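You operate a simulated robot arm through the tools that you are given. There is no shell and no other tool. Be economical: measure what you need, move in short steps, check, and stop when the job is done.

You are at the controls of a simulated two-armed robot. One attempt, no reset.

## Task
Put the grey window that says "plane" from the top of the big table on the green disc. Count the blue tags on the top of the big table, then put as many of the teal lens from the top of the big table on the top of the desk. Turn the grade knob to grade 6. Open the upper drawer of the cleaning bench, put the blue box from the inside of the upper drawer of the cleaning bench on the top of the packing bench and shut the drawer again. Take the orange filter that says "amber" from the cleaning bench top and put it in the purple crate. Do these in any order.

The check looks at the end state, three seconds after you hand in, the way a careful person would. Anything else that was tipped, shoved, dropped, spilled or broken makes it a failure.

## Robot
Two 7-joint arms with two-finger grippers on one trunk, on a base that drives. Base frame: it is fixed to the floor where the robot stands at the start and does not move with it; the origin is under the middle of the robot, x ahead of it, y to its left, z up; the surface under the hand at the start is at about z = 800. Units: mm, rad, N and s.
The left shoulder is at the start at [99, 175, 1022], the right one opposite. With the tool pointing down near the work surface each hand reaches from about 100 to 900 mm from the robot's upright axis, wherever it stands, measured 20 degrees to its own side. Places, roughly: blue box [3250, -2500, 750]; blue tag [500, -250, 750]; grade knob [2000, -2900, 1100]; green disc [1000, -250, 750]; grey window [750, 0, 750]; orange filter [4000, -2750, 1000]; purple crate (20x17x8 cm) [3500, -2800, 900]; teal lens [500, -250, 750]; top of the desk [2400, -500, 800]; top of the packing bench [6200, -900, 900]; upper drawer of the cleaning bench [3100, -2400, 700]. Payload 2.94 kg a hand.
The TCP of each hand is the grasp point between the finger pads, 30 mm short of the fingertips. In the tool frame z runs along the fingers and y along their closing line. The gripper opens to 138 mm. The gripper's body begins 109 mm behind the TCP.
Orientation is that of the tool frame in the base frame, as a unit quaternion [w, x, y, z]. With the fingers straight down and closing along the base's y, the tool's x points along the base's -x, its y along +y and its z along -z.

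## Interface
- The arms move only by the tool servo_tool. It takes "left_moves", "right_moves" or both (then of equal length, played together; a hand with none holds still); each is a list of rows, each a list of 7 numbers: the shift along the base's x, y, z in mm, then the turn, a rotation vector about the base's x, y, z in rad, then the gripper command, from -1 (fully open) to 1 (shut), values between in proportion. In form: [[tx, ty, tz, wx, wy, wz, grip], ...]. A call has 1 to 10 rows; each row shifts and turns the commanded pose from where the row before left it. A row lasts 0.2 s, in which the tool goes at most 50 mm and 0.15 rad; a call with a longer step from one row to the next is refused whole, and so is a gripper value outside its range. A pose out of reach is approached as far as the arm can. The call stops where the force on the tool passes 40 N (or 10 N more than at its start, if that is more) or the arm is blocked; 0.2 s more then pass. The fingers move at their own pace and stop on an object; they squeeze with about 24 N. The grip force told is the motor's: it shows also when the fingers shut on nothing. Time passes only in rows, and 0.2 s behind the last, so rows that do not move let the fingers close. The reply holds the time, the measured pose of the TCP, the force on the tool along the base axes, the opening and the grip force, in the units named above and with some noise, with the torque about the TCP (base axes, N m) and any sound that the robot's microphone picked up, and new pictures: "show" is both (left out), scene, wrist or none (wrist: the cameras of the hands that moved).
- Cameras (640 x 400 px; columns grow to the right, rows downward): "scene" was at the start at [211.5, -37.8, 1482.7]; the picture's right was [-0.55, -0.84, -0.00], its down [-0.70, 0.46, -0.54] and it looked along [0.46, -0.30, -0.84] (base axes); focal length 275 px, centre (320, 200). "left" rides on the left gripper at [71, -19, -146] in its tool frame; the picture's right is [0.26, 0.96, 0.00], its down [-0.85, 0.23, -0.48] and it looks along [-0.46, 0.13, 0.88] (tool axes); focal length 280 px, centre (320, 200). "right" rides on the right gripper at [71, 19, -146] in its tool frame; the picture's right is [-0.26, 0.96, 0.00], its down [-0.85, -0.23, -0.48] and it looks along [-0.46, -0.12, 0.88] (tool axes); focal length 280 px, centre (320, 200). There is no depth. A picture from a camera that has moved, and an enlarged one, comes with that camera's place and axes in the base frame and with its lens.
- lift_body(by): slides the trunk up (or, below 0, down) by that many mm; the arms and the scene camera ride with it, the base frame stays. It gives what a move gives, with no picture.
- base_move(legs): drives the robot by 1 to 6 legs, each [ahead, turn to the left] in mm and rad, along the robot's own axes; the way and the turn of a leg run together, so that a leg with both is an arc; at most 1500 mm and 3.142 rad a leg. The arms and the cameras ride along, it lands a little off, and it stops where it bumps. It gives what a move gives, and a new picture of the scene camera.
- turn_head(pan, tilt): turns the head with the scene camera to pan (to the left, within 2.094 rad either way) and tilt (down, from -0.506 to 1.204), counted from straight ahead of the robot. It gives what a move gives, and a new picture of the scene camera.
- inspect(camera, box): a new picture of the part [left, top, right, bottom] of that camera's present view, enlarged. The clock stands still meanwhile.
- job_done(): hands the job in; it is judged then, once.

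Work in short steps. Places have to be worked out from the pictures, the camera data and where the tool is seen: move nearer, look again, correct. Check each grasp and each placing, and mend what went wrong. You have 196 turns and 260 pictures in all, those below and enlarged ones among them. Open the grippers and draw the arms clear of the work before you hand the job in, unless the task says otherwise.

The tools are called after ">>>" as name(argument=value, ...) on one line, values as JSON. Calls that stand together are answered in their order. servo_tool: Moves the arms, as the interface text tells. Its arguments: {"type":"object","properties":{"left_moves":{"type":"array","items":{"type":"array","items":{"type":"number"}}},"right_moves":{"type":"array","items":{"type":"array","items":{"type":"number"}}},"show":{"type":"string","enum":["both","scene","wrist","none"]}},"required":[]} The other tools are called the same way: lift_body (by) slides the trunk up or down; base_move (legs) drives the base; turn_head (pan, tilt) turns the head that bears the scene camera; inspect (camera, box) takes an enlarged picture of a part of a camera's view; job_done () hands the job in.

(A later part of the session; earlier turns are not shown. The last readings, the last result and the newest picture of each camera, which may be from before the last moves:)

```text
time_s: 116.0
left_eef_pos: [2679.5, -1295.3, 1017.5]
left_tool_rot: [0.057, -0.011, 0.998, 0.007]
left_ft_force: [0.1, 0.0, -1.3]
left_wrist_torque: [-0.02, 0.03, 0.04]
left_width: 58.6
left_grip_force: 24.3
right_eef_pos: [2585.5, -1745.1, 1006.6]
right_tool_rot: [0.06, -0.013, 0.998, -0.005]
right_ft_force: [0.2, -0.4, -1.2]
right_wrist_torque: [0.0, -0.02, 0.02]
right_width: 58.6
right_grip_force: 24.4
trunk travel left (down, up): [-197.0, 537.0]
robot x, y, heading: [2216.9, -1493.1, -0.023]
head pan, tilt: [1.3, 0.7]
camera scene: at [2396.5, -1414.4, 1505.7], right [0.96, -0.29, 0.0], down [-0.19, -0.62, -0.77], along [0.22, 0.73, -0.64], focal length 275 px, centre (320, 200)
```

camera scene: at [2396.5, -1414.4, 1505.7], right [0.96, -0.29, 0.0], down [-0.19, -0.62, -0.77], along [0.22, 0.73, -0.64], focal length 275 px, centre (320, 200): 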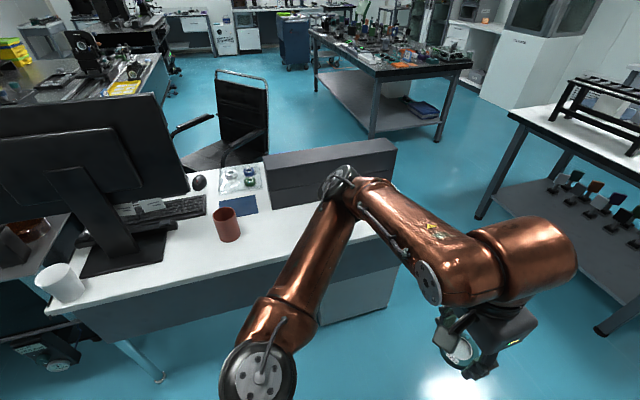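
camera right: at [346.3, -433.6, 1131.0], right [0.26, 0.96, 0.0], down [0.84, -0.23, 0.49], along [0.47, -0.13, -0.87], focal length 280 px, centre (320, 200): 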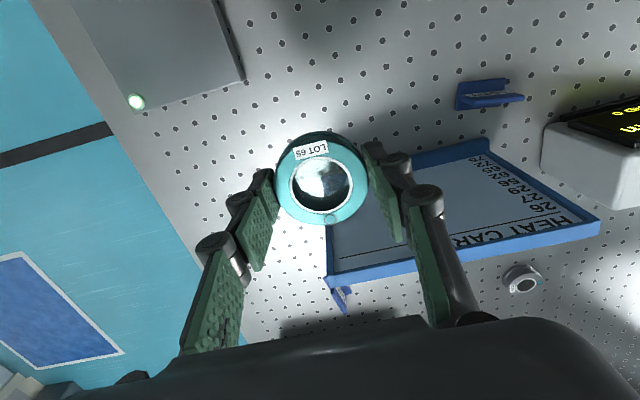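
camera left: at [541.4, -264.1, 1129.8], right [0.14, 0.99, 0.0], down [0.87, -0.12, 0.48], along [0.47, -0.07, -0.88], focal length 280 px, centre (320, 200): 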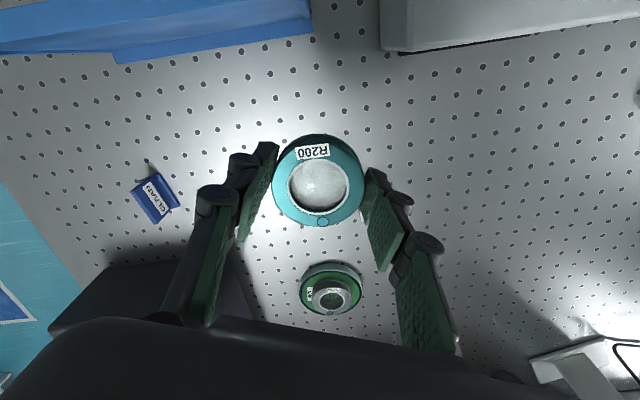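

Free strip on the desk: x 2500–2800, y≈-740. Drive ahead 420, turn left to face the desk.

>>> base_move(legs=[[420, 0], [0, 0.26], [0, 0.26], [0, 0.26], [0, 0.26], [0, 0.26]])

>>> turn_head(pan=0, tilt=0.8)

>>> base_move(legs=[[0, 0.29]])

```text
time_s: 123.0
left_eef_pos: [2563.4, -1008.1, 1016.6]
left_tool_rot: [0.041, -0.615, 0.786, 0.04]
left_ft_force: [-0.9, 0.9, -0.6]
left_wrist_torque: [0.01, -0.06, 0.0]
left_width: 58.8
left_grip_force: 23.6
right_eef_pos: [2973.7, -1216.1, 1006.3]
right_tool_rot: [0.053, -0.617, 0.784, 0.031]
right_ft_force: [-0.6, 0.5, 0.1]
right_wrist_torque: [-0.05, -0.02, 0.01]
right_width: 59.0
right_grip_force: 24.3
trunk travel left (down, up): [-197.0, 537.0]
robot x, y, heading: [2637.3, -1505.0, 1.286]
head pan, tilt: [1.3, 0.7]
camera scene: at [2606.0, -1311.0, 1505.6], right [0.53, 0.85, 0.0], down [0.55, -0.34, -0.76], along [-0.65, 0.4, -0.64], focal length 275 px, centre (320, 200)
```

scene: 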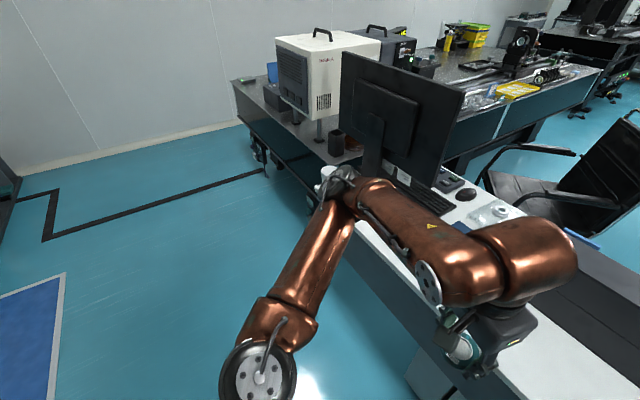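

```text
time_s: 124.5
left_eef_pos: [2565.4, -1008.4, 1016.8]
left_tool_rot: [0.041, -0.616, 0.786, 0.04]
left_ft_force: [-0.3, -0.4, -1.3]
left_wrist_torque: [-0.01, 0.02, 0.01]
left_width: 58.8
left_grip_force: 24.3
right_eef_pos: [2974.5, -1217.6, 1006.0]
right_tool_rot: [0.052, -0.617, 0.784, 0.032]
right_ft_force: [-0.7, -0.7, -1.5]
right_wrist_torque: [0.01, 0.01, -0.02]
right_width: 58.7
right_grip_force: 23.4
trunk travel left (down, up): [-197.0, 537.0]
robot x, y, heading: [2641.4, -1504.4, 1.285]
head pan, tilt: [0.0, 0.799]
camera scene: at [2702.1, -1278.9, 1497.4], right [0.96, -0.28, 0.0], down [-0.2, -0.69, -0.7], along [0.2, 0.67, -0.72], focal length 275 px, centre (320, 200)
```

scene: 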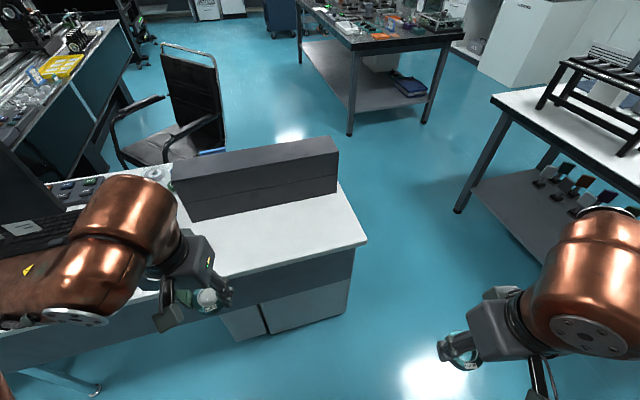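

```text
time_s: 125.9
left_eef_pos: [2425.9, -1048.1, 1016.6]
left_tool_rot: [-0.035, 0.722, -0.689, -0.045]
left_ft_force: [0.6, -0.5, -1.1]
left_wrist_torque: [-0.01, -0.04, 0.04]
left_width: 58.7
left_grip_force: 24.1
right_eef_pos: [2877.0, -1132.1, 1006.3]
right_tool_rot: [-0.048, 0.724, -0.687, -0.038]
right_ft_force: [0.0, -0.4, -1.8]
right_wrist_torque: [-0.03, 0.02, -0.02]
right_width: 58.6
right_grip_force: 24.3
trunk travel left (down, up): [-197.0, 537.0]
robot x, y, heading: [2635.4, -1508.8, 1.572]
head pan, tilt: [0.0, 0.799]
camera scene: at [2634.5, -1269.3, 1497.4], right [1.0, 0.0, 0.0], down [0.0, -0.72, -0.7], along [0.0, 0.7, -0.72], focal length 275 px, centre (320, 200)
```

scene: 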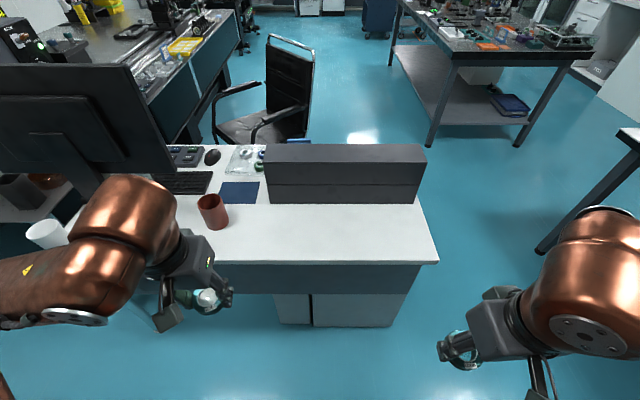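

Desk strip is clear (x 2330–2950, y -830…-620). Forward 120, then extend both hands, levelling the tools.

>>> base_move(legs=[[120, 0]])

>>> servo_tool(left_moves=[[7, 27, 0, -0.1126, -0.0168, 0, 1], [7, 27, 0, 0, 0, 0, 1], [8, 27, -10, 0, 0, 0, 1], [8, 27, -20, 0, 0, 0, 1], [8, 27, -25, 0, 0, 0, 1], [8, 27, -25, 0, 0, 0, 1], [8, 26, -25, 0, 0, 0, 1], [0, 0, 0, 0, 0, 0, 1]], right_moves=[[-12, 39, 0, -0.1217, 0.011, 0, 1], [-12, 39, 0, 0, 0, 0, 1], [-12, 39, -10, 0, 0, 0, 1], [-12, 39, -20, 0, 0, 0, 1], [-13, 39, -20, 0, 0, 0, 1], [-13, 39, -20, 0, 0, 0, 1], [-13, 38, -20, 0, 0, 0, 1], [0, 0, 0, 0, 0, 0, 1]], show="both")

```text
time_s: 127.1
left_eef_pos: [2426.9, -933.0, 1021.2]
left_tool_rot: [-0.037, 0.721, -0.69, -0.047]
left_ft_force: [-0.5, -0.1, -0.1]
left_wrist_torque: [0.04, -0.02, -0.02]
left_width: 58.6
left_grip_force: 24.2
right_eef_pos: [2878.1, -1016.6, 1009.3]
right_tool_rot: [-0.049, 0.723, -0.688, -0.04]
right_ft_force: [0.9, -0.5, -0.5]
right_wrist_torque: [0.06, -0.01, 0.0]
right_width: 58.6
right_grip_force: 23.8
trunk travel left (down, up): [-197.0, 537.0]
robot x, y, heading: [2634.3, -1386.9, 1.573]
head pan, tilt: [0.0, 0.799]
camera scene: at [2635.8, -1153.7, 1498.8], right [1.0, 0.0, 0.0], down [0.0, -0.71, -0.7], along [0.0, 0.7, -0.71], focal length 275 px, centre (320, 200)
```

scene: 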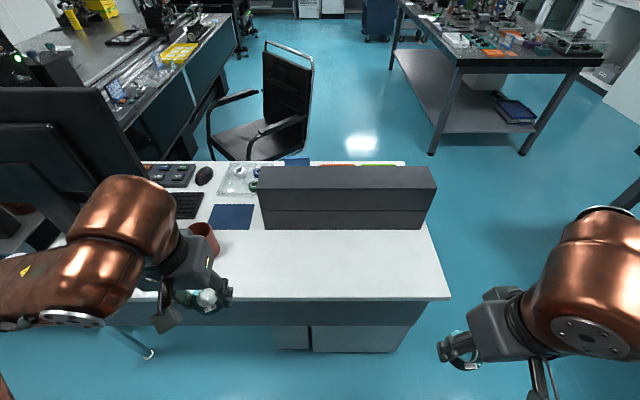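

```text
time_s: 128.9
left_eef_pos: [2481.2, -741.1, 912.8]
left_tool_rot: [0.0, 0.723, -0.691, -0.001]
left_ft_force: [0.4, -0.2, -0.5]
left_wrist_torque: [-0.03, 0.01, -0.01]
left_width: 58.7
left_grip_force: 24.4
right_eef_pos: [2828.9, -816.3, 952.6]
right_tool_rot: [0.001, 0.723, -0.691, -0.003]
right_ft_force: [0.4, 0.3, -1.0]
right_wrist_torque: [-0.01, 0.0, 0.04]
right_width: 58.6
right_grip_force: 24.4
right hand out of reach, approached as far as the arm can: row 5, 6, 7
trunk travel left (down, up): [-197.0, 537.0]
robot x, y, heading: [2635.8, -1383.0, 1.567]
head pan, tilt: [0.0, 0.799]
camera scene: at [2636.0, -1148.6, 1497.5], right [1.0, 0.0, 0.0], down [0.0, -0.72, -0.7], along [0.0, 0.7, -0.72], focal length 275 px, centre (320, 200)
camera right: at [2813.3, -886.2, 1098.0], right [-0.98, 0.22, 0.01], down [0.19, 0.86, 0.48], along [0.1, 0.47, -0.88], focal length 280 px, centre (320, 200)
camera left: at [2502.6, -811.8, 1059.1], right [-0.95, -0.31, 0.0], down [-0.27, 0.84, 0.48], along [-0.15, 0.46, -0.88], focal length 280 px, centre (320, 200)
```

scene: 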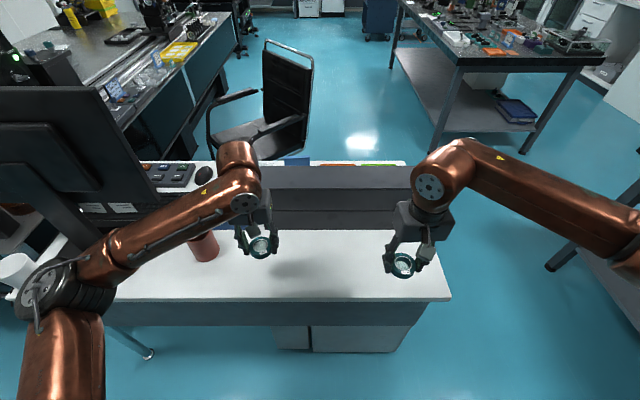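
right: 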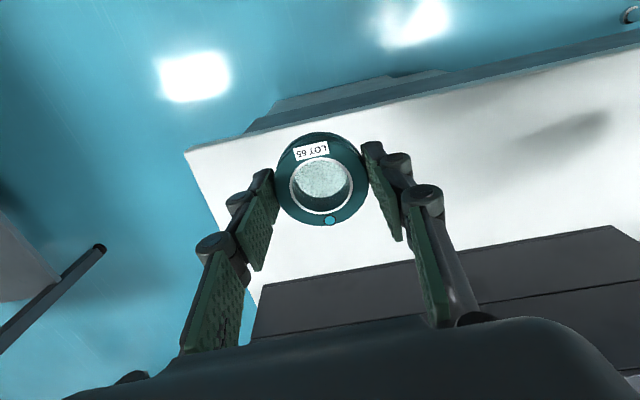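
left: 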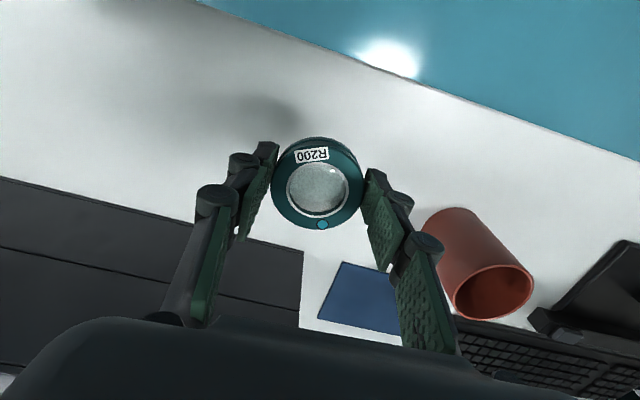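

Left hand is over free desk. Descend left in small steps until contact.

>>> servo_tool(left_moves=[[0, 0, -25, 0, 0, 0, 1], [0, 0, -20, 0, 0, 0, 1], [0, 0, -10, 0, 0, 0, 1], [0, 0, -8, 0, 0, 0, 1], [0, 0, -6, 0, 0, 0, 1], [0, 0, -5, 0, 0, 0, 1], [0, 0, 0, 0, 0, 0, 1]], show="wrist")

```text
time_s: 130.5
left_eef_pos: [2482.2, -740.3, 839.1]
left_tool_rot: [0.0, 0.722, -0.691, -0.001]
left_ft_force: [-1.5, 0.6, -1.4]
left_wrist_torque: [-0.01, -0.02, 0.02]
left_width: 59.1
left_grip_force: 23.5
right_eef_pos: [2828.4, -815.0, 952.0]
right_tool_rot: [0.001, 0.723, -0.691, -0.002]
right_ft_force: [0.3, -0.8, -1.1]
right_wrist_torque: [-0.01, -0.02, -0.01]
right_width: 59.0
right_grip_force: 24.1
trunk travel left (down, up): [-197.0, 537.0]
robot x, y, heading: [2632.3, -1384.4, 1.573]
head pan, tilt: [0.0, 0.799]
camera left: at [2503.1, -812.0, 984.3], right [-0.95, -0.3, 0.0], down [-0.27, 0.84, 0.48], along [-0.15, 0.46, -0.88], focal length 280 px, centre (320, 200)
```

left: 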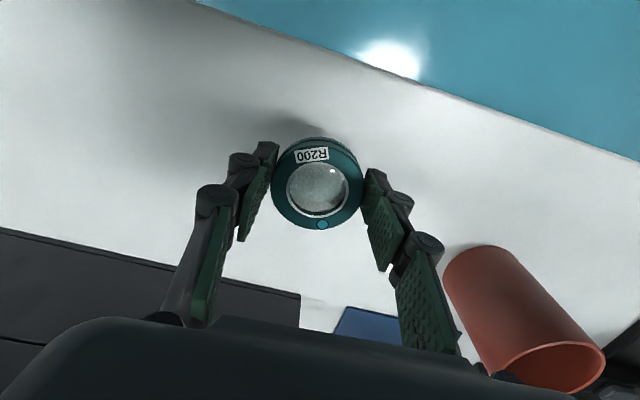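

No contact yet; continue down slowly.

>>> servo_tool(left_moves=[[0, 0, -5, 0, 0, 0, 1], [0, 0, -5, 0, 0, 0, 1], [0, 0, -4, 0, 0, 0, 1], [0, 0, -4, 0, 0, 0, 1], [0, 0, -4, 0, 0, 0, 1], [0, 0, -4, 0, 0, 0, 1], [0, 0, -4, 0, 0, 0, 1], [0, 0, 0, 0, 0, 0, 1]], show="wrist")

```text
time_s: 132.3
left_eef_pos: [2481.1, -741.9, 808.2]
left_tool_rot: [-0.001, 0.724, -0.69, -0.002]
left_ft_force: [1.3, -0.5, -1.0]
left_wrist_torque: [-0.01, 0.01, 0.0]
left_width: 59.1
left_grip_force: 24.5
right_eef_pos: [2829.6, -814.6, 950.9]
right_tool_rot: [0.001, 0.723, -0.691, -0.003]
right_ft_force: [0.2, 0.6, -1.4]
right_wrist_torque: [0.0, 0.03, 0.02]
right_width: 58.9
right_grip_force: 23.9
trunk travel left (down, up): [-197.0, 537.0]
robot x, y, heading: [2638.1, -1382.6, 1.572]
head pan, tilt: [0.0, 0.799]
camera left: at [2503.1, -811.6, 953.5], right [-0.95, -0.31, 0.0], down [-0.27, 0.84, 0.48], along [-0.15, 0.46, -0.88], focal length 280 px, centre (320, 200)
```

left: 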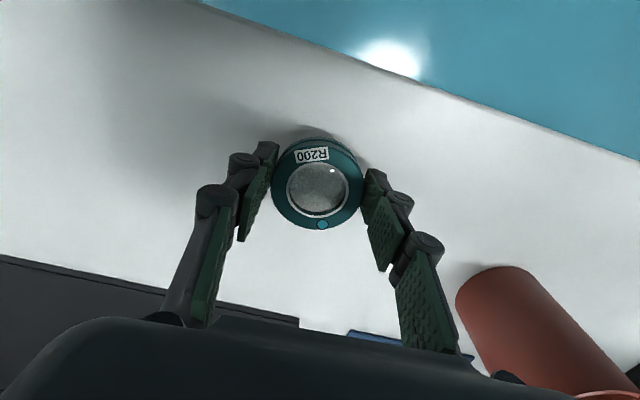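

Desk lies lower (~750). Continue.

>>> servo_tool(left_moves=[[0, 0, -6, 0, 0, 0, 1], [0, 0, -5, 0, 0, 0, 1], [0, 0, -4, 0, 0, 0, 1], [0, 0, -4, 0, 0, 0, 1], [0, 0, -3, 0, 0, 0, 1], [0, 0, -3, 0, 0, 0, 1], [0, 0, -3, 0, 0, 0, 1], [0, 0, 0, 0, 0, 0, 1]], show="wrist")

```text
time_s: 133.9
left_eef_pos: [2482.2, -740.2, 789.0]
left_tool_rot: [-0.007, 0.723, -0.691, -0.006]
left_ft_force: [-0.2, -6.9, 20.0]
left_wrist_torque: [-0.5, 0.42, 0.04]
left_width: 58.8
left_grip_force: 24.0
right_eef_pos: [2828.7, -816.1, 953.1]
right_tool_rot: [0.0, 0.724, -0.69, -0.003]
right_ft_force: [0.4, 1.0, 0.0]
right_wrist_torque: [-0.01, 0.02, 0.02]
right_width: 58.9
right_grip_force: 24.0
trunk travel left (down, up): [-197.0, 537.0]
robot x, y, heading: [2634.6, -1382.1, 1.573]
head pan, tilt: [0.0, 0.799]
stopped in row 7 (left hand): the force on the tool passed its limit at 43 N (the readings are from after the stop); the commanded pose is now the measured one
camera left: at [2503.3, -812.4, 933.9], right [-0.95, -0.31, -0.01], down [-0.27, 0.83, 0.49], along [-0.14, 0.47, -0.87], focal length 280 px, centre (320, 200)
```

left: 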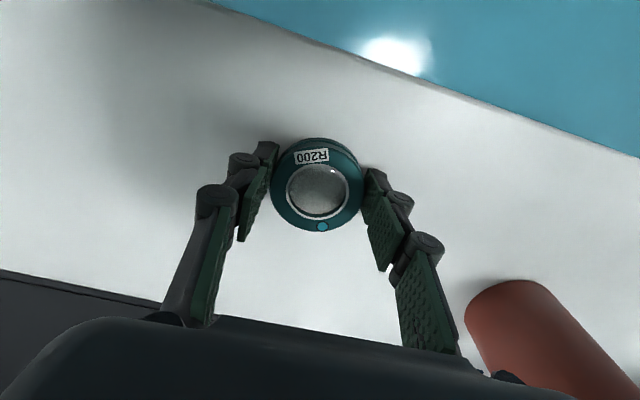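

Left lens stands on the desk. Release left and rise; move the right hand straight forward (no inward shift) to y≈-745.

>>> servo_tool(left_moves=[[0, 0, 2, 0, 0, 0, 0.4], [0, 0, 0, 0, 0, 0, 0], [0, 0, 0, 0, 0, 0, -0.3], [0, 0, 0, 0, 0, 0, -0.3], [0, 0, 20, 0, 0, 0, -0.3], [0, 0, 40, 0, 0, 0, -0.3], [0, 0, 45, 0, 0, 0, -0.3], [0, 0, 45, 0, 0, 0, -0.3]], right_moves=[[0, 0, 0, 0, 0, 0, 1], [0, 0, 0, 0, 0, 0, 1], [0, 17, 0, 0, 0, 0, 1], [0, 17, 0, 0, 0, 0, 1], [0, 17, 0, 0, 0, 0, 1], [0, 17, 0, 0, 0, 0, 1], [0, 0, -30, 0, 0, 0, 1], [0, 0, -30, 0, 0, 0, 1]], show="both")

```text
time_s: 135.7
left_eef_pos: [2481.3, -740.5, 938.3]
left_tool_rot: [-0.003, 0.723, -0.691, -0.003]
left_ft_force: [0.5, 0.3, -0.1]
left_wrist_torque: [0.0, 0.02, 0.01]
left_width: 89.6
left_grip_force: 0.1
right_eef_pos: [2832.9, -812.1, 893.8]
right_tool_rot: [0.001, 0.723, -0.691, -0.004]
right_ft_force: [0.0, -0.4, -0.6]
right_wrist_torque: [0.01, 0.04, 0.0]
right_width: 58.6
right_grip_force: 23.9
right hand out of reach, approached as far as the arm can: row 3, 4, 5, 6
trunk travel left (down, up): [-197.0, 537.0]
robot x, y, heading: [2635.0, -1380.0, 1.57]
head pan, tilt: [0.0, 0.799]
camera scene: at [2637.1, -1148.5, 1497.3], right [1.0, 0.0, 0.0], down [0.0, -0.72, -0.7], along [0.0, 0.7, -0.72], focal length 275 px, centre (320, 200)
camera right: at [2817.4, -883.2, 1038.9], right [-0.98, 0.22, 0.01], down [0.19, 0.86, 0.48], along [0.1, 0.47, -0.88], focal length 280 px, centre (320, 200)
camera left: at [2503.0, -811.9, 1082.3], right [-0.95, -0.31, 0.0], down [-0.27, 0.83, 0.48], along [-0.15, 0.46, -0.87], focal length 280 px, centre (320, 200)
```

scene: 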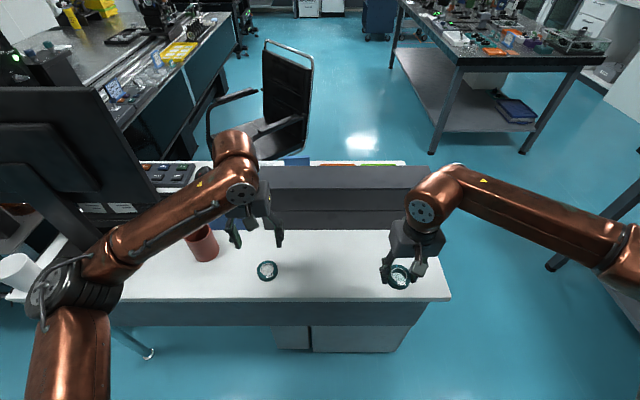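
right: 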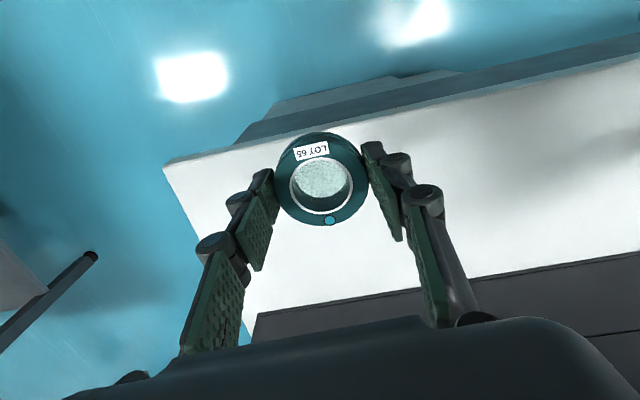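
left: 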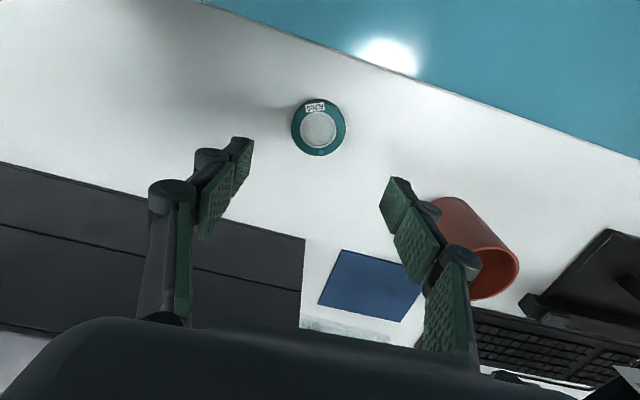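

Lens 1 placed. Right arm is at a joint limit, so I retract left a bit and drive the base 75 mm forward.

>>> servo_tool(left_moves=[[0, -35, 30, 0, 0, 0, -0.3], [0, -35, 30, 0, 0, 0, -0.3], [0, -35, 30, 0, 0, 0, -0.3]], show="none")

>>> base_move(legs=[[75, 0]])

>>> servo_tool(right_moves=[[0, 0, 0, 0, 0, 0, 1], [0, 0, -30, 0, 0, 0, 1], [0, 0, -30, 0, 0, 0, 1], [0, 0, -20, 0, 0, 0, 1], [0, 0, -10, 0, 0, 0, 1], [0, 0, 0, 0, 0, 0, 1]], show="wrist")

```text
time_s: 136.5
left_eef_pos: [2481.0, -847.4, 1029.9]
left_tool_rot: [-0.005, 0.723, -0.691, -0.005]
left_ft_force: [0.3, -0.2, 0.6]
left_wrist_torque: [0.01, -0.02, 0.01]
left_width: 89.8
left_grip_force: 0.1
right_eef_pos: [2831.8, -813.2, 894.1]
right_tool_rot: [0.0, 0.723, -0.691, -0.004]
right_ft_force: [0.0, -0.7, -0.6]
right_wrist_torque: [0.03, 0.0, 0.01]
right_width: 58.6
right_grip_force: 24.0
trunk travel left (down, up): [-197.0, 537.0]
robot x, y, heading: [2633.7, -1387.3, 1.565]
head pan, tilt: [0.0, 0.799]
```

```text
time_s: 138.1
left_eef_pos: [2467.5, -885.3, 1065.3]
left_tool_rot: [-0.07, 0.739, -0.667, -0.07]
left_ft_force: [-0.3, 1.1, -0.1]
left_wrist_torque: [-0.01, 0.03, 0.0]
left_width: 89.8
left_grip_force: 0.0
right_eef_pos: [2859.8, -788.9, 973.0]
right_tool_rot: [0.058, -0.649, 0.752, 0.1]
right_ft_force: [0.5, 1.9, -2.6]
right_wrist_torque: [-0.05, 0.05, 0.03]
right_width: 58.7
right_grip_force: 24.1
trunk travel left (down, up): [-197.0, 537.0]
robot x, y, heading: [2638.9, -1311.0, 1.571]
head pan, tilt: [0.0, 0.799]
stopped in leg 1: the robot was blocked; the commanded pose is now the measured one
camera scene: at [2636.9, -991.1, 1491.7], right [1.0, 0.0, 0.0], down [0.0, -0.75, -0.66], along [0.0, 0.66, -0.75], focal length 275 px, centre (320, 200)
```

scene: 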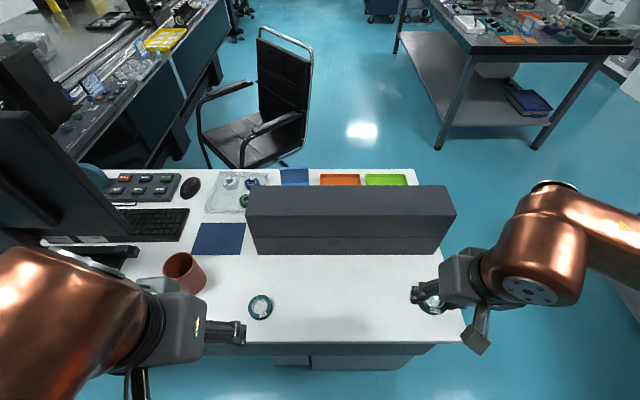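

```text
time_s: 138.4
left_eef_pos: [2467.0, -980.2, 1089.9]
left_tool_rot: [-0.091, 0.731, -0.67, -0.091]
left_ft_force: [0.6, -0.6, 3.6]
left_wrist_torque: [-0.02, 0.05, 0.01]
left_width: 89.7
left_grip_force: 0.0
right_eef_pos: [2855.2, -885.4, 997.3]
right_tool_rot: [0.087, -0.664, 0.732, 0.123]
right_ft_force: [0.2, -1.7, 2.0]
right_wrist_torque: [0.04, -0.01, 0.0]
right_width: 59.0
right_grip_force: 24.4
trunk travel left (down, up): [-197.0, 537.0]
robot x, y, heading: [2635.7, -1310.4, 1.573]
head pan, tilt: [0.0, 0.799]
stopped in row 1 (left hand): the arm was blocked; the commanded pose is now the measured one
camera right: at [2834.3, -992.3, 1117.7], right [-0.93, 0.33, 0.14], down [0.33, 0.65, 0.69], along [0.14, 0.69, -0.71], focal length 280 px, centre (320, 200)
```

right: 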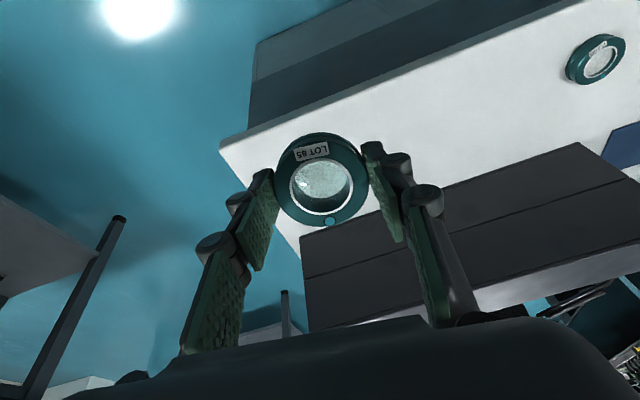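

The body swayed noticeably; let it settle and look.

>>> turn_head(pan=0.3, tilt=0.8)

```text
time_s: 139.2
left_eef_pos: [2463.7, -929.9, 1070.4]
left_tool_rot: [-0.078, 0.738, -0.666, -0.081]
left_ft_force: [-0.4, 0.5, 0.3]
left_wrist_torque: [-0.07, -0.03, 0.02]
left_width: 89.8
left_grip_force: 0.1
right_eef_pos: [2858.5, -838.4, 977.8]
right_tool_rot: [0.076, -0.661, 0.739, 0.108]
right_ft_force: [-0.4, 2.0, -0.8]
right_wrist_torque: [-0.14, 0.03, 0.0]
right_width: 58.7
right_grip_force: 24.4
trunk travel left (down, up): [-197.0, 537.0]
robot x, y, heading: [2635.9, -1307.6, 1.575]
head pan, tilt: [0.3, 0.799]
camera scene: at [2611.8, -994.0, 1491.4], right [0.96, 0.29, -0.02], down [0.21, -0.72, -0.66], along [-0.21, 0.63, -0.75], focal length 275 px, centre (320, 200)
```

scene: 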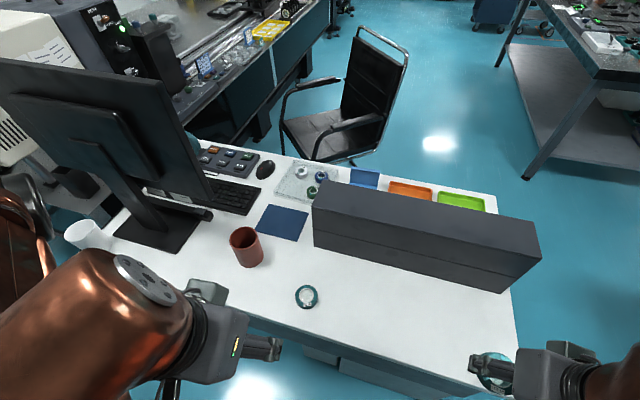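

>>> servo_tool(right_moves=[[0, 0, 0, 0, 0, 0, 1], [0, 0, 0, 0, 0, 0, 1], [0, 0, 0, 0, 0, 0, 1], [0, 0, 0, 0, 0, 0, 1], [0, 0, 0, 0, 0, 0, 1], [0, 0, 0, 0, 0, 0, 1]], show="both")

```text
time_s: 139.6
left_eef_pos: [2463.2, -1025.8, 1088.4]
left_tool_rot: [-0.108, 0.733, -0.663, -0.107]
left_ft_force: [1.9, 0.4, -0.8]
left_wrist_torque: [0.09, 0.13, 0.01]
left_width: 89.8
left_grip_force: 0.2
right_eef_pos: [2862.0, -929.2, 999.7]
right_tool_rot: [0.107, -0.661, 0.729, 0.139]
right_ft_force: [0.4, -2.5, -3.7]
right_wrist_torque: [0.35, -0.05, 0.01]
right_width: 58.7
right_grip_force: 24.3
trunk travel left (down, up): [-197.0, 537.0]
robot x, y, heading: [2638.4, -1307.1, 1.565]
head pan, tilt: [0.3, 0.799]
stopped in row 1 (left hand): the arm was blocked; the commanded pose is now the measured one
camera scene: at [2613.7, -1088.7, 1499.0], right [0.96, 0.3, 0.0], down [0.21, -0.68, -0.7], along [-0.21, 0.67, -0.71], focal length 275 px, centre (320, 200)
camera right: at [2838.0, -1043.4, 1114.3], right [-0.93, 0.33, 0.15], down [0.33, 0.61, 0.72], along [0.15, 0.72, -0.68], focal length 280 px, centre (320, 200)
```

scene: 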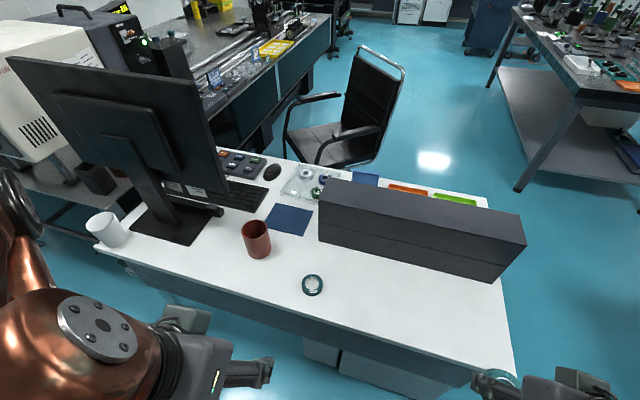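
right: 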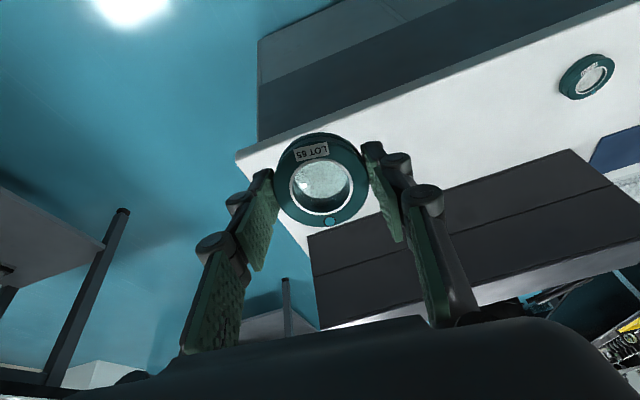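

Let it settle using head motion.

>>> turn_head(pan=-0.5, tilt=0.8)

>>> turn_head(pan=0.3, tilt=0.8)

```text
time_s: 140.7
left_eef_pos: [2462.7, -985.7, 1078.9]
left_tool_rot: [-0.091, 0.733, -0.667, -0.096]
left_ft_force: [-0.6, 2.6, 0.1]
left_wrist_torque: [-0.29, 0.03, 0.0]
left_width: 89.6
left_grip_force: 0.1
right_eef_pos: [2857.6, -891.4, 989.1]
right_tool_rot: [0.092, -0.664, 0.732, 0.123]
right_ft_force: [0.3, 2.5, -2.3]
right_wrist_torque: [-0.26, -0.03, -0.02]
right_width: 58.7
right_grip_force: 24.4
trunk travel left (down, up): [-197.0, 537.0]
robot x, y, heading: [2637.1, -1306.7, 1.568]
head pan, tilt: [-0.499, 0.799]
camera scene: at [2673.9, -1076.7, 1496.4], right [0.88, -0.48, 0.0], down [-0.34, -0.63, -0.69], along [0.33, 0.61, -0.72], focal length 275 px, centre (320, 200)
```

scene: 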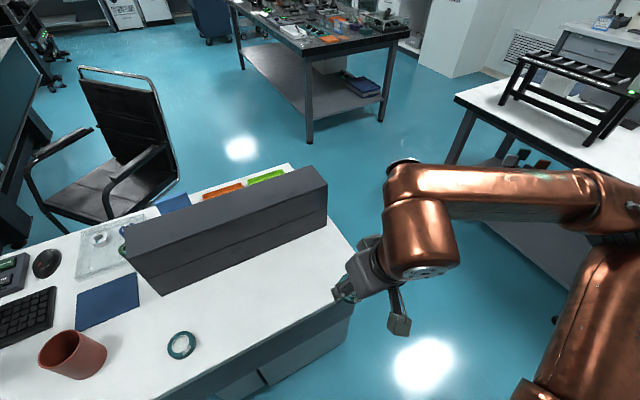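

```text
time_s: 141.8
left_eef_pos: [2463.9, -985.9, 1079.5]
left_tool_rot: [-0.09, 0.734, -0.667, -0.095]
left_ft_force: [0.2, 0.5, 0.3]
left_wrist_torque: [-0.07, 0.01, 0.0]
left_width: 89.9
left_grip_force: 0.0
right_eef_pos: [2857.4, -892.7, 991.0]
right_tool_rot: [0.093, -0.663, 0.732, 0.124]
right_ft_force: [0.6, 0.6, -0.7]
right_wrist_torque: [-0.03, -0.01, -0.01]
right_width: 58.8
right_grip_force: 23.5
trunk travel left (down, up): [-197.0, 537.0]
robot x, y, heading: [2638.6, -1307.7, 1.571]
head pan, tilt: [0.3, 0.799]
camera scene: at [2611.9, -1075.9, 1497.4], right [0.96, 0.29, 0.0], down [0.21, -0.69, -0.7], along [-0.21, 0.67, -0.72], focal length 275 px, centre (320, 200)
```

scene: 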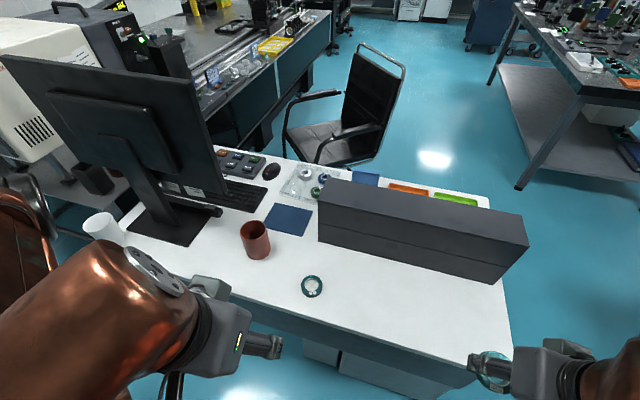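

Settled. Level the right tool and move it over [2845,-760].

>>> servo_tool(right_moves=[[-2, 20, 0, -0.1, -0.01, 0, 1], [-2, 20, 0, -0.1, -0.01, 0, 1], [-3, 25, 0, -0.1, -0.008, 0, 1], [-3, 25, -20, 0, 0, 0, 1], [-2, 20, -30, 0, 0, 0, 1], [0, 20, -30, 0, 0, 0, 1], [0, 0, -30, 0, 0, 0, 1], [0, 0, 0, 0, 0, 0, 1]], show="both")

```text
time_s: 143.6
left_eef_pos: [2463.3, -987.3, 1080.5]
left_tool_rot: [-0.091, 0.734, -0.666, -0.096]
left_ft_force: [-1.0, 0.8, -0.3]
left_wrist_torque: [0.0, -0.01, 0.01]
left_width: 89.6
left_grip_force: 0.0
right_eef_pos: [2845.7, -764.5, 881.0]
right_tool_rot: [0.004, -0.672, 0.741, 0.003]
right_ft_force: [-1.0, -0.2, -1.4]
right_wrist_torque: [-0.03, 0.0, 0.0]
right_width: 58.4
right_grip_force: 23.9
trunk travel left (down, up): [-197.0, 537.0]
robot x, y, heading: [2638.1, -1305.7, 1.567]
head pan, tilt: [0.3, 0.799]
camera scene: at [2611.7, -1077.0, 1497.5], right [0.96, 0.3, 0.0], down [0.21, -0.69, -0.7], along [-0.21, 0.67, -0.72], focal length 275 px, centre (320, 200)
camera right: at [2819.7, -832.6, 1027.8], right [-0.93, 0.36, 0.0], down [0.31, 0.82, 0.48], along [0.17, 0.45, -0.88], focal length 280 px, centre (320, 200)
```

scene: 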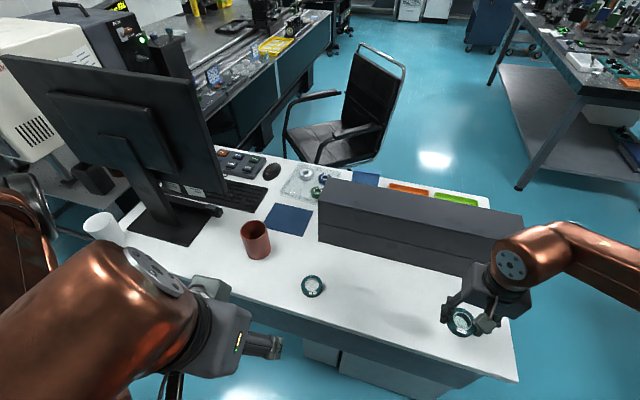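
right: 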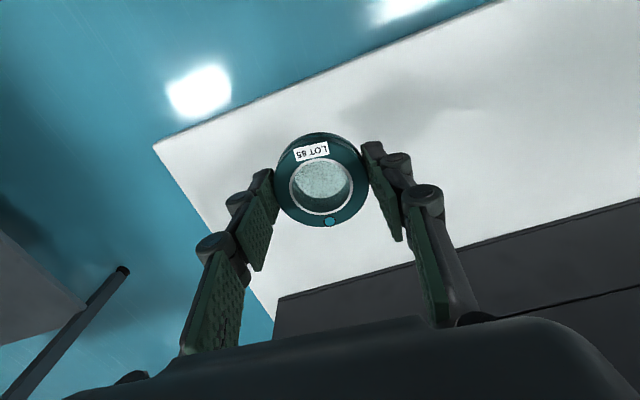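

Well inside the desk. Descend.

>>> servo_tool(right_moves=[[0, 0, -30, 0, 0, 0, 1], [0, 0, -25, 0, 0, 0, 1], [0, 0, -20, 0, 0, 0, 1], [0, 0, -6, 0, 0, 0, 1], [0, 0, -4, 0, 0, 0, 1], [0, 0, -3, 0, 0, 0, 1], [0, 0, -3, 0, 0, 0, 1], [0, 0, -3, 0, 0, 0, 1], [0, 0, 0, 0, 0, 0, 1]], show="wrist")

```text
time_s: 145.6
left_eef_pos: [2461.8, -990.1, 1081.0]
left_tool_rot: [-0.092, 0.734, -0.666, -0.097]
left_ft_force: [0.1, 0.0, -0.3]
left_wrist_torque: [-0.01, 0.01, -0.05]
left_width: 89.6
left_grip_force: 0.0
right_eef_pos: [2845.4, -763.0, 789.4]
right_tool_rot: [0.005, -0.671, 0.742, 0.006]
right_ft_force: [5.7, 1.6, 31.8]
right_wrist_torque: [-0.14, -0.7, 0.11]
right_width: 58.8
right_grip_force: 24.3
trunk travel left (down, up): [-197.0, 537.0]
robot x, y, heading: [2633.2, -1305.8, 1.567]
head pan, tilt: [0.3, 0.799]
camera right: at [2819.4, -832.2, 934.4], right [-0.93, 0.36, 0.01], down [0.31, 0.81, 0.49], along [0.17, 0.46, -0.87], focal length 280 px, centre (320, 200)
```

right: 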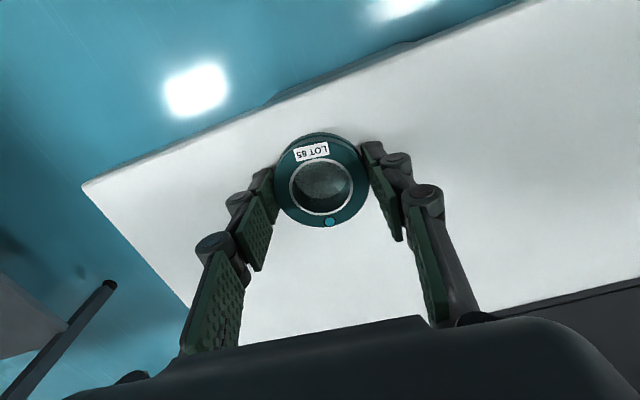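

Contact at 789. Release and rise, retract.

>>> servo_tool(right_moves=[[0, 0, 3, 0, 0, 0, 0.4], [0, 0, 0, 0, 0, 0, 0], [0, 0, 0, 0, 0, 0, -0.3], [0, 0, 0, 0, 0, 0, -0.3], [0, 0, 20, 0, 0, 0, -0.3], [0, 0, 40, 0, 0, 0, -0.3], [0, 0, 45, 0, 0, 0, -0.3], [0, 0, 45, 0, 0, 0, -0.3]], show="both")

```text
time_s: 147.4
left_eef_pos: [2464.1, -987.7, 1080.8]
left_tool_rot: [-0.091, 0.734, -0.666, -0.096]
left_ft_force: [-0.5, -0.9, 0.3]
left_wrist_torque: [0.03, -0.02, -0.02]
left_width: 89.9
left_grip_force: 0.1
right_eef_pos: [2845.7, -763.2, 942.6]
right_tool_rot: [0.003, -0.672, 0.741, 0.004]
right_ft_force: [-0.7, -0.3, 0.2]
right_wrist_torque: [0.02, -0.05, 0.01]
right_width: 89.6
right_grip_force: 0.0
trunk travel left (down, up): [-197.0, 537.0]
robot x, y, heading: [2631.9, -1304.6, 1.576]
head pan, tilt: [0.3, 0.799]
camera scene: at [2611.5, -1077.6, 1497.6], right [0.96, 0.3, 0.0], down [0.21, -0.68, -0.7], along [-0.21, 0.67, -0.72], focal length 275 px, centre (320, 200)
camera right: at [2820.0, -832.0, 1086.8], right [-0.93, 0.36, 0.0], down [0.31, 0.82, 0.48], along [0.17, 0.45, -0.88], focal length 280 px, centre (320, 200)
```

scene: 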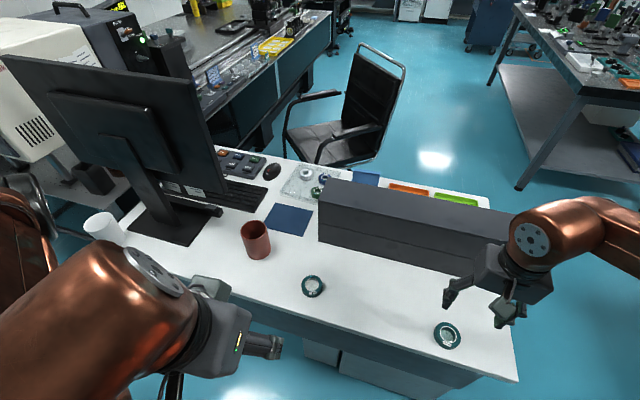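
right: 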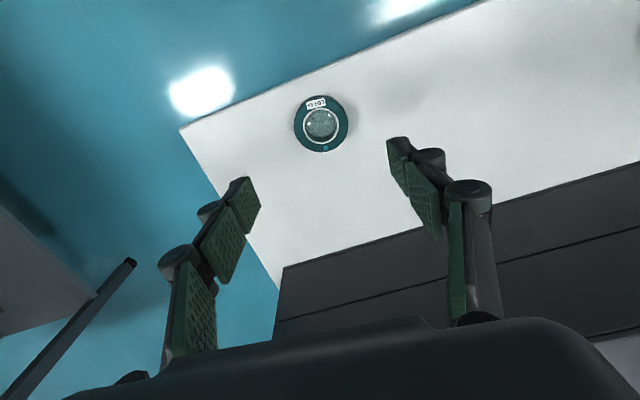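

Both lenses are on the desk. Retract the right hand and level the left, then back away.

>>> servo_tool(left_moves=[[0, 0, 0, -0.09, -0.01, 0, -1], [0, 0, 0, -0.09, -0.01, 0, -1], [0, 0, 0, -0.08, 0, 0, -1], [0, 0, 0, 0, 0, 0, -1], [0, 0, 0, 0, 0, 0, -1], [0, 0, 0, 0, 0, 0, -1], [0, 0, 0, 0, 0, 0, -1]], right_moves=[[0, -30, 30, 0, 0, 0, -1], [0, -40, 30, 0, 0, 0, -1], [0, -40, 30, 0, 0, 0, -1], [0, -45, 20, 0, 0, 0, -1], [0, -45, 10, 0, 0, 0, -1], [0, -45, 0, 0, 0, 0, -1], [0, 0, 0, 0, 0, 0, -1]], show="none")

>>> base_move(legs=[[-250, 0]])

>>> turn_head(pan=-2.0, tilt=0.6)

```text
time_s: 149.0
left_eef_pos: [2464.2, -986.9, 1080.7]
left_tool_rot: [-0.002, 0.741, -0.671, 0.0]
left_ft_force: [1.0, 0.3, -0.2]
left_wrist_torque: [-0.01, -0.04, 0.0]
left_width: 137.8
left_grip_force: 0.0
right_eef_pos: [2846.2, -1011.7, 1060.9]
right_tool_rot: [0.002, -0.672, 0.74, 0.004]
right_ft_force: [-0.4, -0.3, -0.3]
right_wrist_torque: [-0.02, 0.01, 0.03]
right_width: 137.9
right_grip_force: 0.0
trunk travel left (down, up): [-197.0, 537.0]
robot x, y, heading: [2633.8, -1309.0, 1.567]
head pan, tilt: [0.3, 0.799]
```

```text
time_s: 150.9
left_eef_pos: [2462.5, -1242.8, 1080.3]
left_tool_rot: [-0.003, 0.742, -0.67, -0.002]
left_ft_force: [1.0, -0.4, -0.6]
left_wrist_torque: [0.04, 0.03, 0.0]
left_width: 138.2
left_grip_force: 0.0
right_eef_pos: [2844.0, -1265.2, 1060.6]
right_tool_rot: [0.004, -0.673, 0.739, 0.004]
right_ft_force: [0.3, 0.1, -0.1]
right_wrist_torque: [0.05, 0.01, -0.01]
right_width: 137.9
right_grip_force: 0.0
trunk travel left (down, up): [-197.0, 537.0]
robot x, y, heading: [2638.2, -1562.6, 1.574]
head pan, tilt: [0.3, 0.799]
camera scene: at [2611.4, -1332.6, 1497.7], right [0.95, 0.3, 0.0], down [0.21, -0.68, -0.7], along [-0.21, 0.67, -0.72], focal length 275 px, centre (320, 200)
```

scene: 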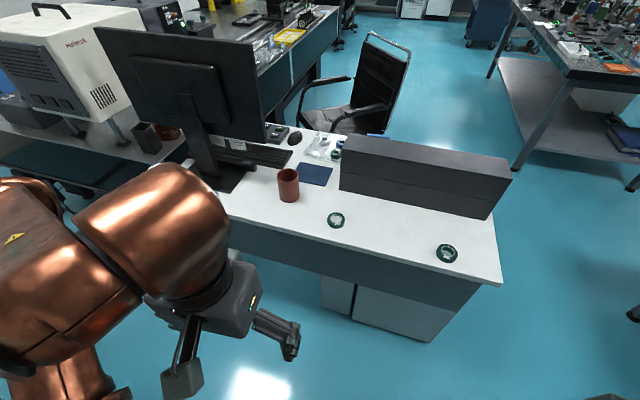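

```text
time_s: 153.0
left_eef_pos: [2463.1, -1242.8, 1080.4]
left_tool_rot: [-0.002, 0.742, -0.67, 0.0]
left_ft_force: [0.0, -0.9, 0.3]
left_wrist_torque: [0.0, -0.01, 0.0]
left_width: 138.1
left_grip_force: 0.1
right_eef_pos: [2845.3, -1264.5, 1060.2]
right_tool_rot: [0.003, -0.673, 0.74, 0.003]
right_ft_force: [0.0, 0.4, -1.0]
right_wrist_torque: [-0.01, -0.03, 0.01]
right_width: 137.8
right_grip_force: 0.2
trunk travel left (down, up): [-197.0, 537.0]
robot x, y, heading: [2634.9, -1557.6, 1.572]
head pan, tilt: [-2.0, 0.6]
camera scene: at [2716.1, -1444.7, 1514.3], right [-0.41, -0.91, 0.0], down [-0.51, 0.23, -0.83], along [0.75, -0.34, -0.56], focal length 275 px, centre (320, 200)
```

scene: 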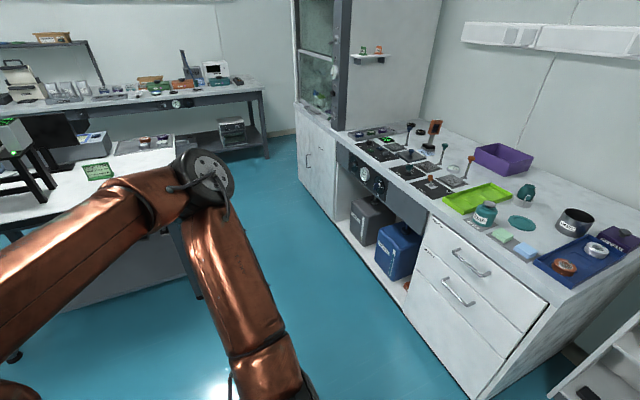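

Turn right to +x, advance ~490 and turn to face the cleaning bench.

>>> base_move(legs=[[0, -0.52], [0, -0.52], [0, -0.53], [480, 0]])

>>> turn_head(pan=0, tilt=0.75)

>>> base_move(legs=[[0, -0.52], [0, -0.52], [0, -0.53]])

```text
time_s: 160.2
left_eef_pos: [3434.0, -1378.0, 1079.8]
left_tool_rot: [0.002, -0.057, 0.998, 0.0]
left_ft_force: [-0.6, -0.6, 0.0]
left_wrist_torque: [-0.01, 0.02, -0.01]
left_width: 137.9
left_grip_force: 0.1
right_eef_pos: [3416.7, -1759.9, 1059.3]
right_tool_rot: [0.004, 0.042, 0.999, 0.001]
right_ft_force: [0.4, 0.1, 0.9]
right_wrist_torque: [0.01, 0.04, 0.0]
right_width: 138.0
right_grip_force: 0.0
trunk travel left (down, up): [-197.0, 537.0]
robot x, y, heading: [3114.2, -1555.3, 0.015]
head pan, tilt: [-2.0, 0.6]
camera scene: at [3233.0, -1632.8, 1514.2], right [-0.92, 0.4, 0.0], down [0.23, 0.52, -0.83], along [-0.33, -0.76, -0.56], focal length 275 px, centre (320, 200)
```

scene: 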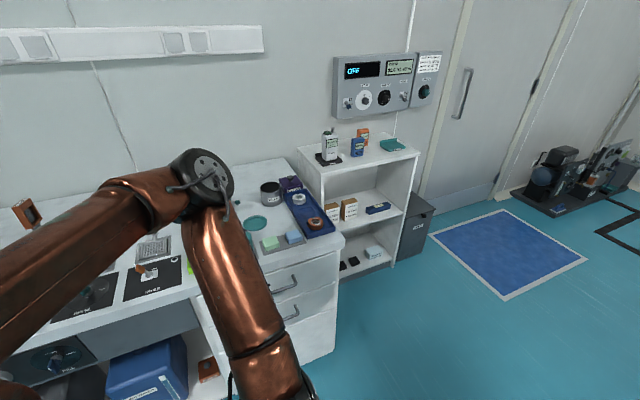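

```text
time_s: 162.2
left_eef_pos: [3433.2, -1376.7, 1081.0]
left_tool_rot: [0.003, -0.057, 0.998, -0.001]
left_ft_force: [-0.3, -0.5, 1.2]
left_wrist_torque: [0.01, -0.02, 0.03]
left_width: 138.1
left_grip_force: 0.1
right_eef_pos: [3415.7, -1761.0, 1059.8]
right_tool_rot: [0.004, 0.041, 0.999, 0.0]
right_ft_force: [-0.1, -0.8, -0.9]
right_wrist_torque: [0.03, 0.02, 0.0]
right_width: 138.1
right_grip_force: 0.1
trunk travel left (down, up): [-197.0, 537.0]
robot x, y, heading: [3110.4, -1556.3, 0.017]
head pan, tilt: [0.0, 0.75]
camera scene: at [3350.5, -1550.6, 1501.4], right [0.02, -1.0, 0.0], down [-0.68, -0.01, -0.73], along [0.73, 0.01, -0.68], focal length 275 px, centre (320, 200)
```

scene: 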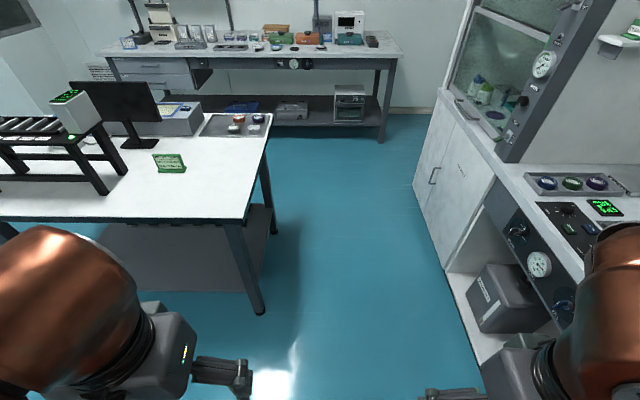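

```text
time_s: 167.0
left_eef_pos: [3292.7, -1873.3, 1080.7]
left_tool_rot: [0.001, 0.666, 0.746, -0.001]
left_ft_force: [-0.3, 0.0, -0.3]
left_wrist_torque: [0.0, -0.01, -0.01]
left_width: 138.0
left_grip_force: 0.0
right_eef_pos: [2909.6, -1856.2, 1059.6]
right_tool_rot: [0.003, 0.735, 0.678, -0.003]
right_ft_force: [-0.6, -0.4, -0.1]
right_wrist_torque: [-0.05, 0.0, 0.01]
right_width: 138.0
right_grip_force: 0.0
trunk travel left (down, up): [-197.0, 537.0]
robot x, y, heading: [3119.7, -1557.1, -1.557]
head pan, tilt: [0.0, 0.75]
camera scene: at [3117.8, -1790.3, 1501.4], right [-1.0, -0.02, 0.0], down [-0.01, 0.68, -0.73], along [0.01, -0.73, -0.68], focal length 275 px, centre (320, 200)
```

scene: 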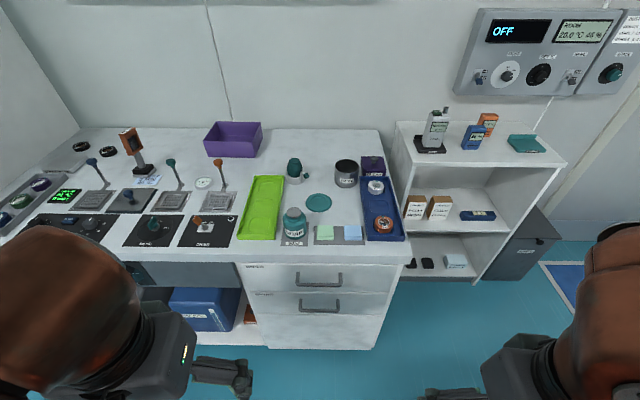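

The bench is in view: upper drawer handle ≈[3126,-2200,815], amber filter candidate on a stand at ≈[3850,-2690]. Let me check the filter and labels, then back up for the drawer pull.

>>> inspect(camera="scene", box=[60, 110, 260, 235])

>>> inspect(camera="scene", box=[230, 140, 420, 330])

>>> inspect(camera="scene", box=[440, 0, 640, 125])

```text
3.20 times, centred on (160, 172) of scene
camera zoom: at [3117.8, -1790.3, 1501.4], right [-1.0, -0.02, 0.0], down [-0.01, 0.68, -0.73], along [0.01, -0.73, -0.68], focal length 879 px, centre (832, 288)
```

zoom: 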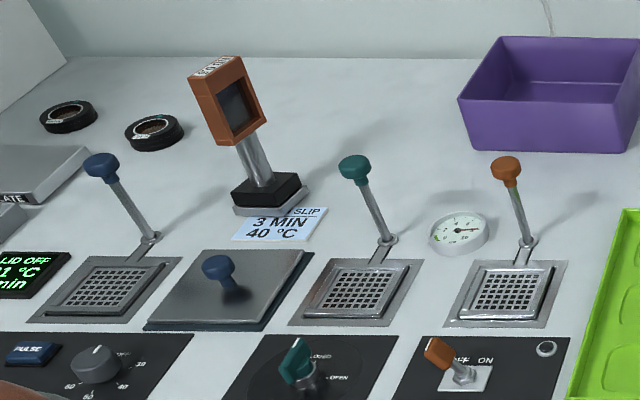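

```text
2.11 times, centred on (325, 235) of scene
camera zoom: at [3117.8, -1790.3, 1501.4], right [-1.0, -0.02, 0.0], down [-0.01, 0.68, -0.73], along [0.01, -0.73, -0.68], focal length 578 px, centre (310, 126)
```

zoom: 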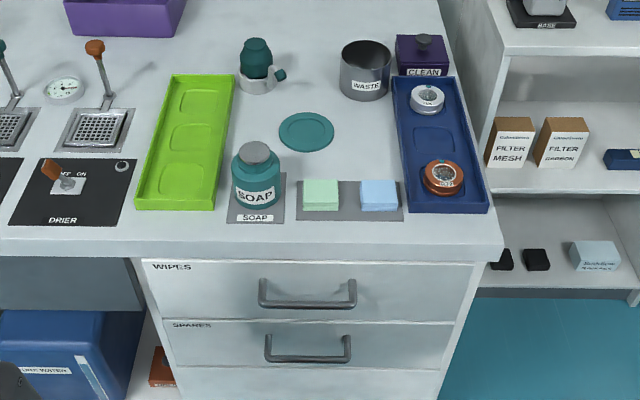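

```text
3.20 times, centred on (540, 62) of scene
camera zoom: at [3117.8, -1790.3, 1501.4], right [-1.0, -0.02, 0.0], down [-0.01, 0.68, -0.73], along [0.01, -0.73, -0.68], focal length 879 px, centre (-384, 640)
```

zoom: 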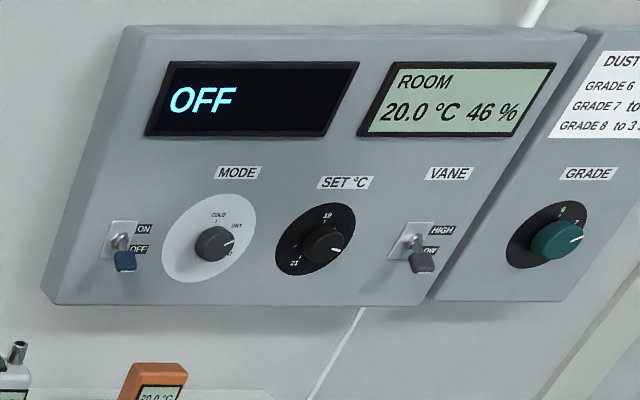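

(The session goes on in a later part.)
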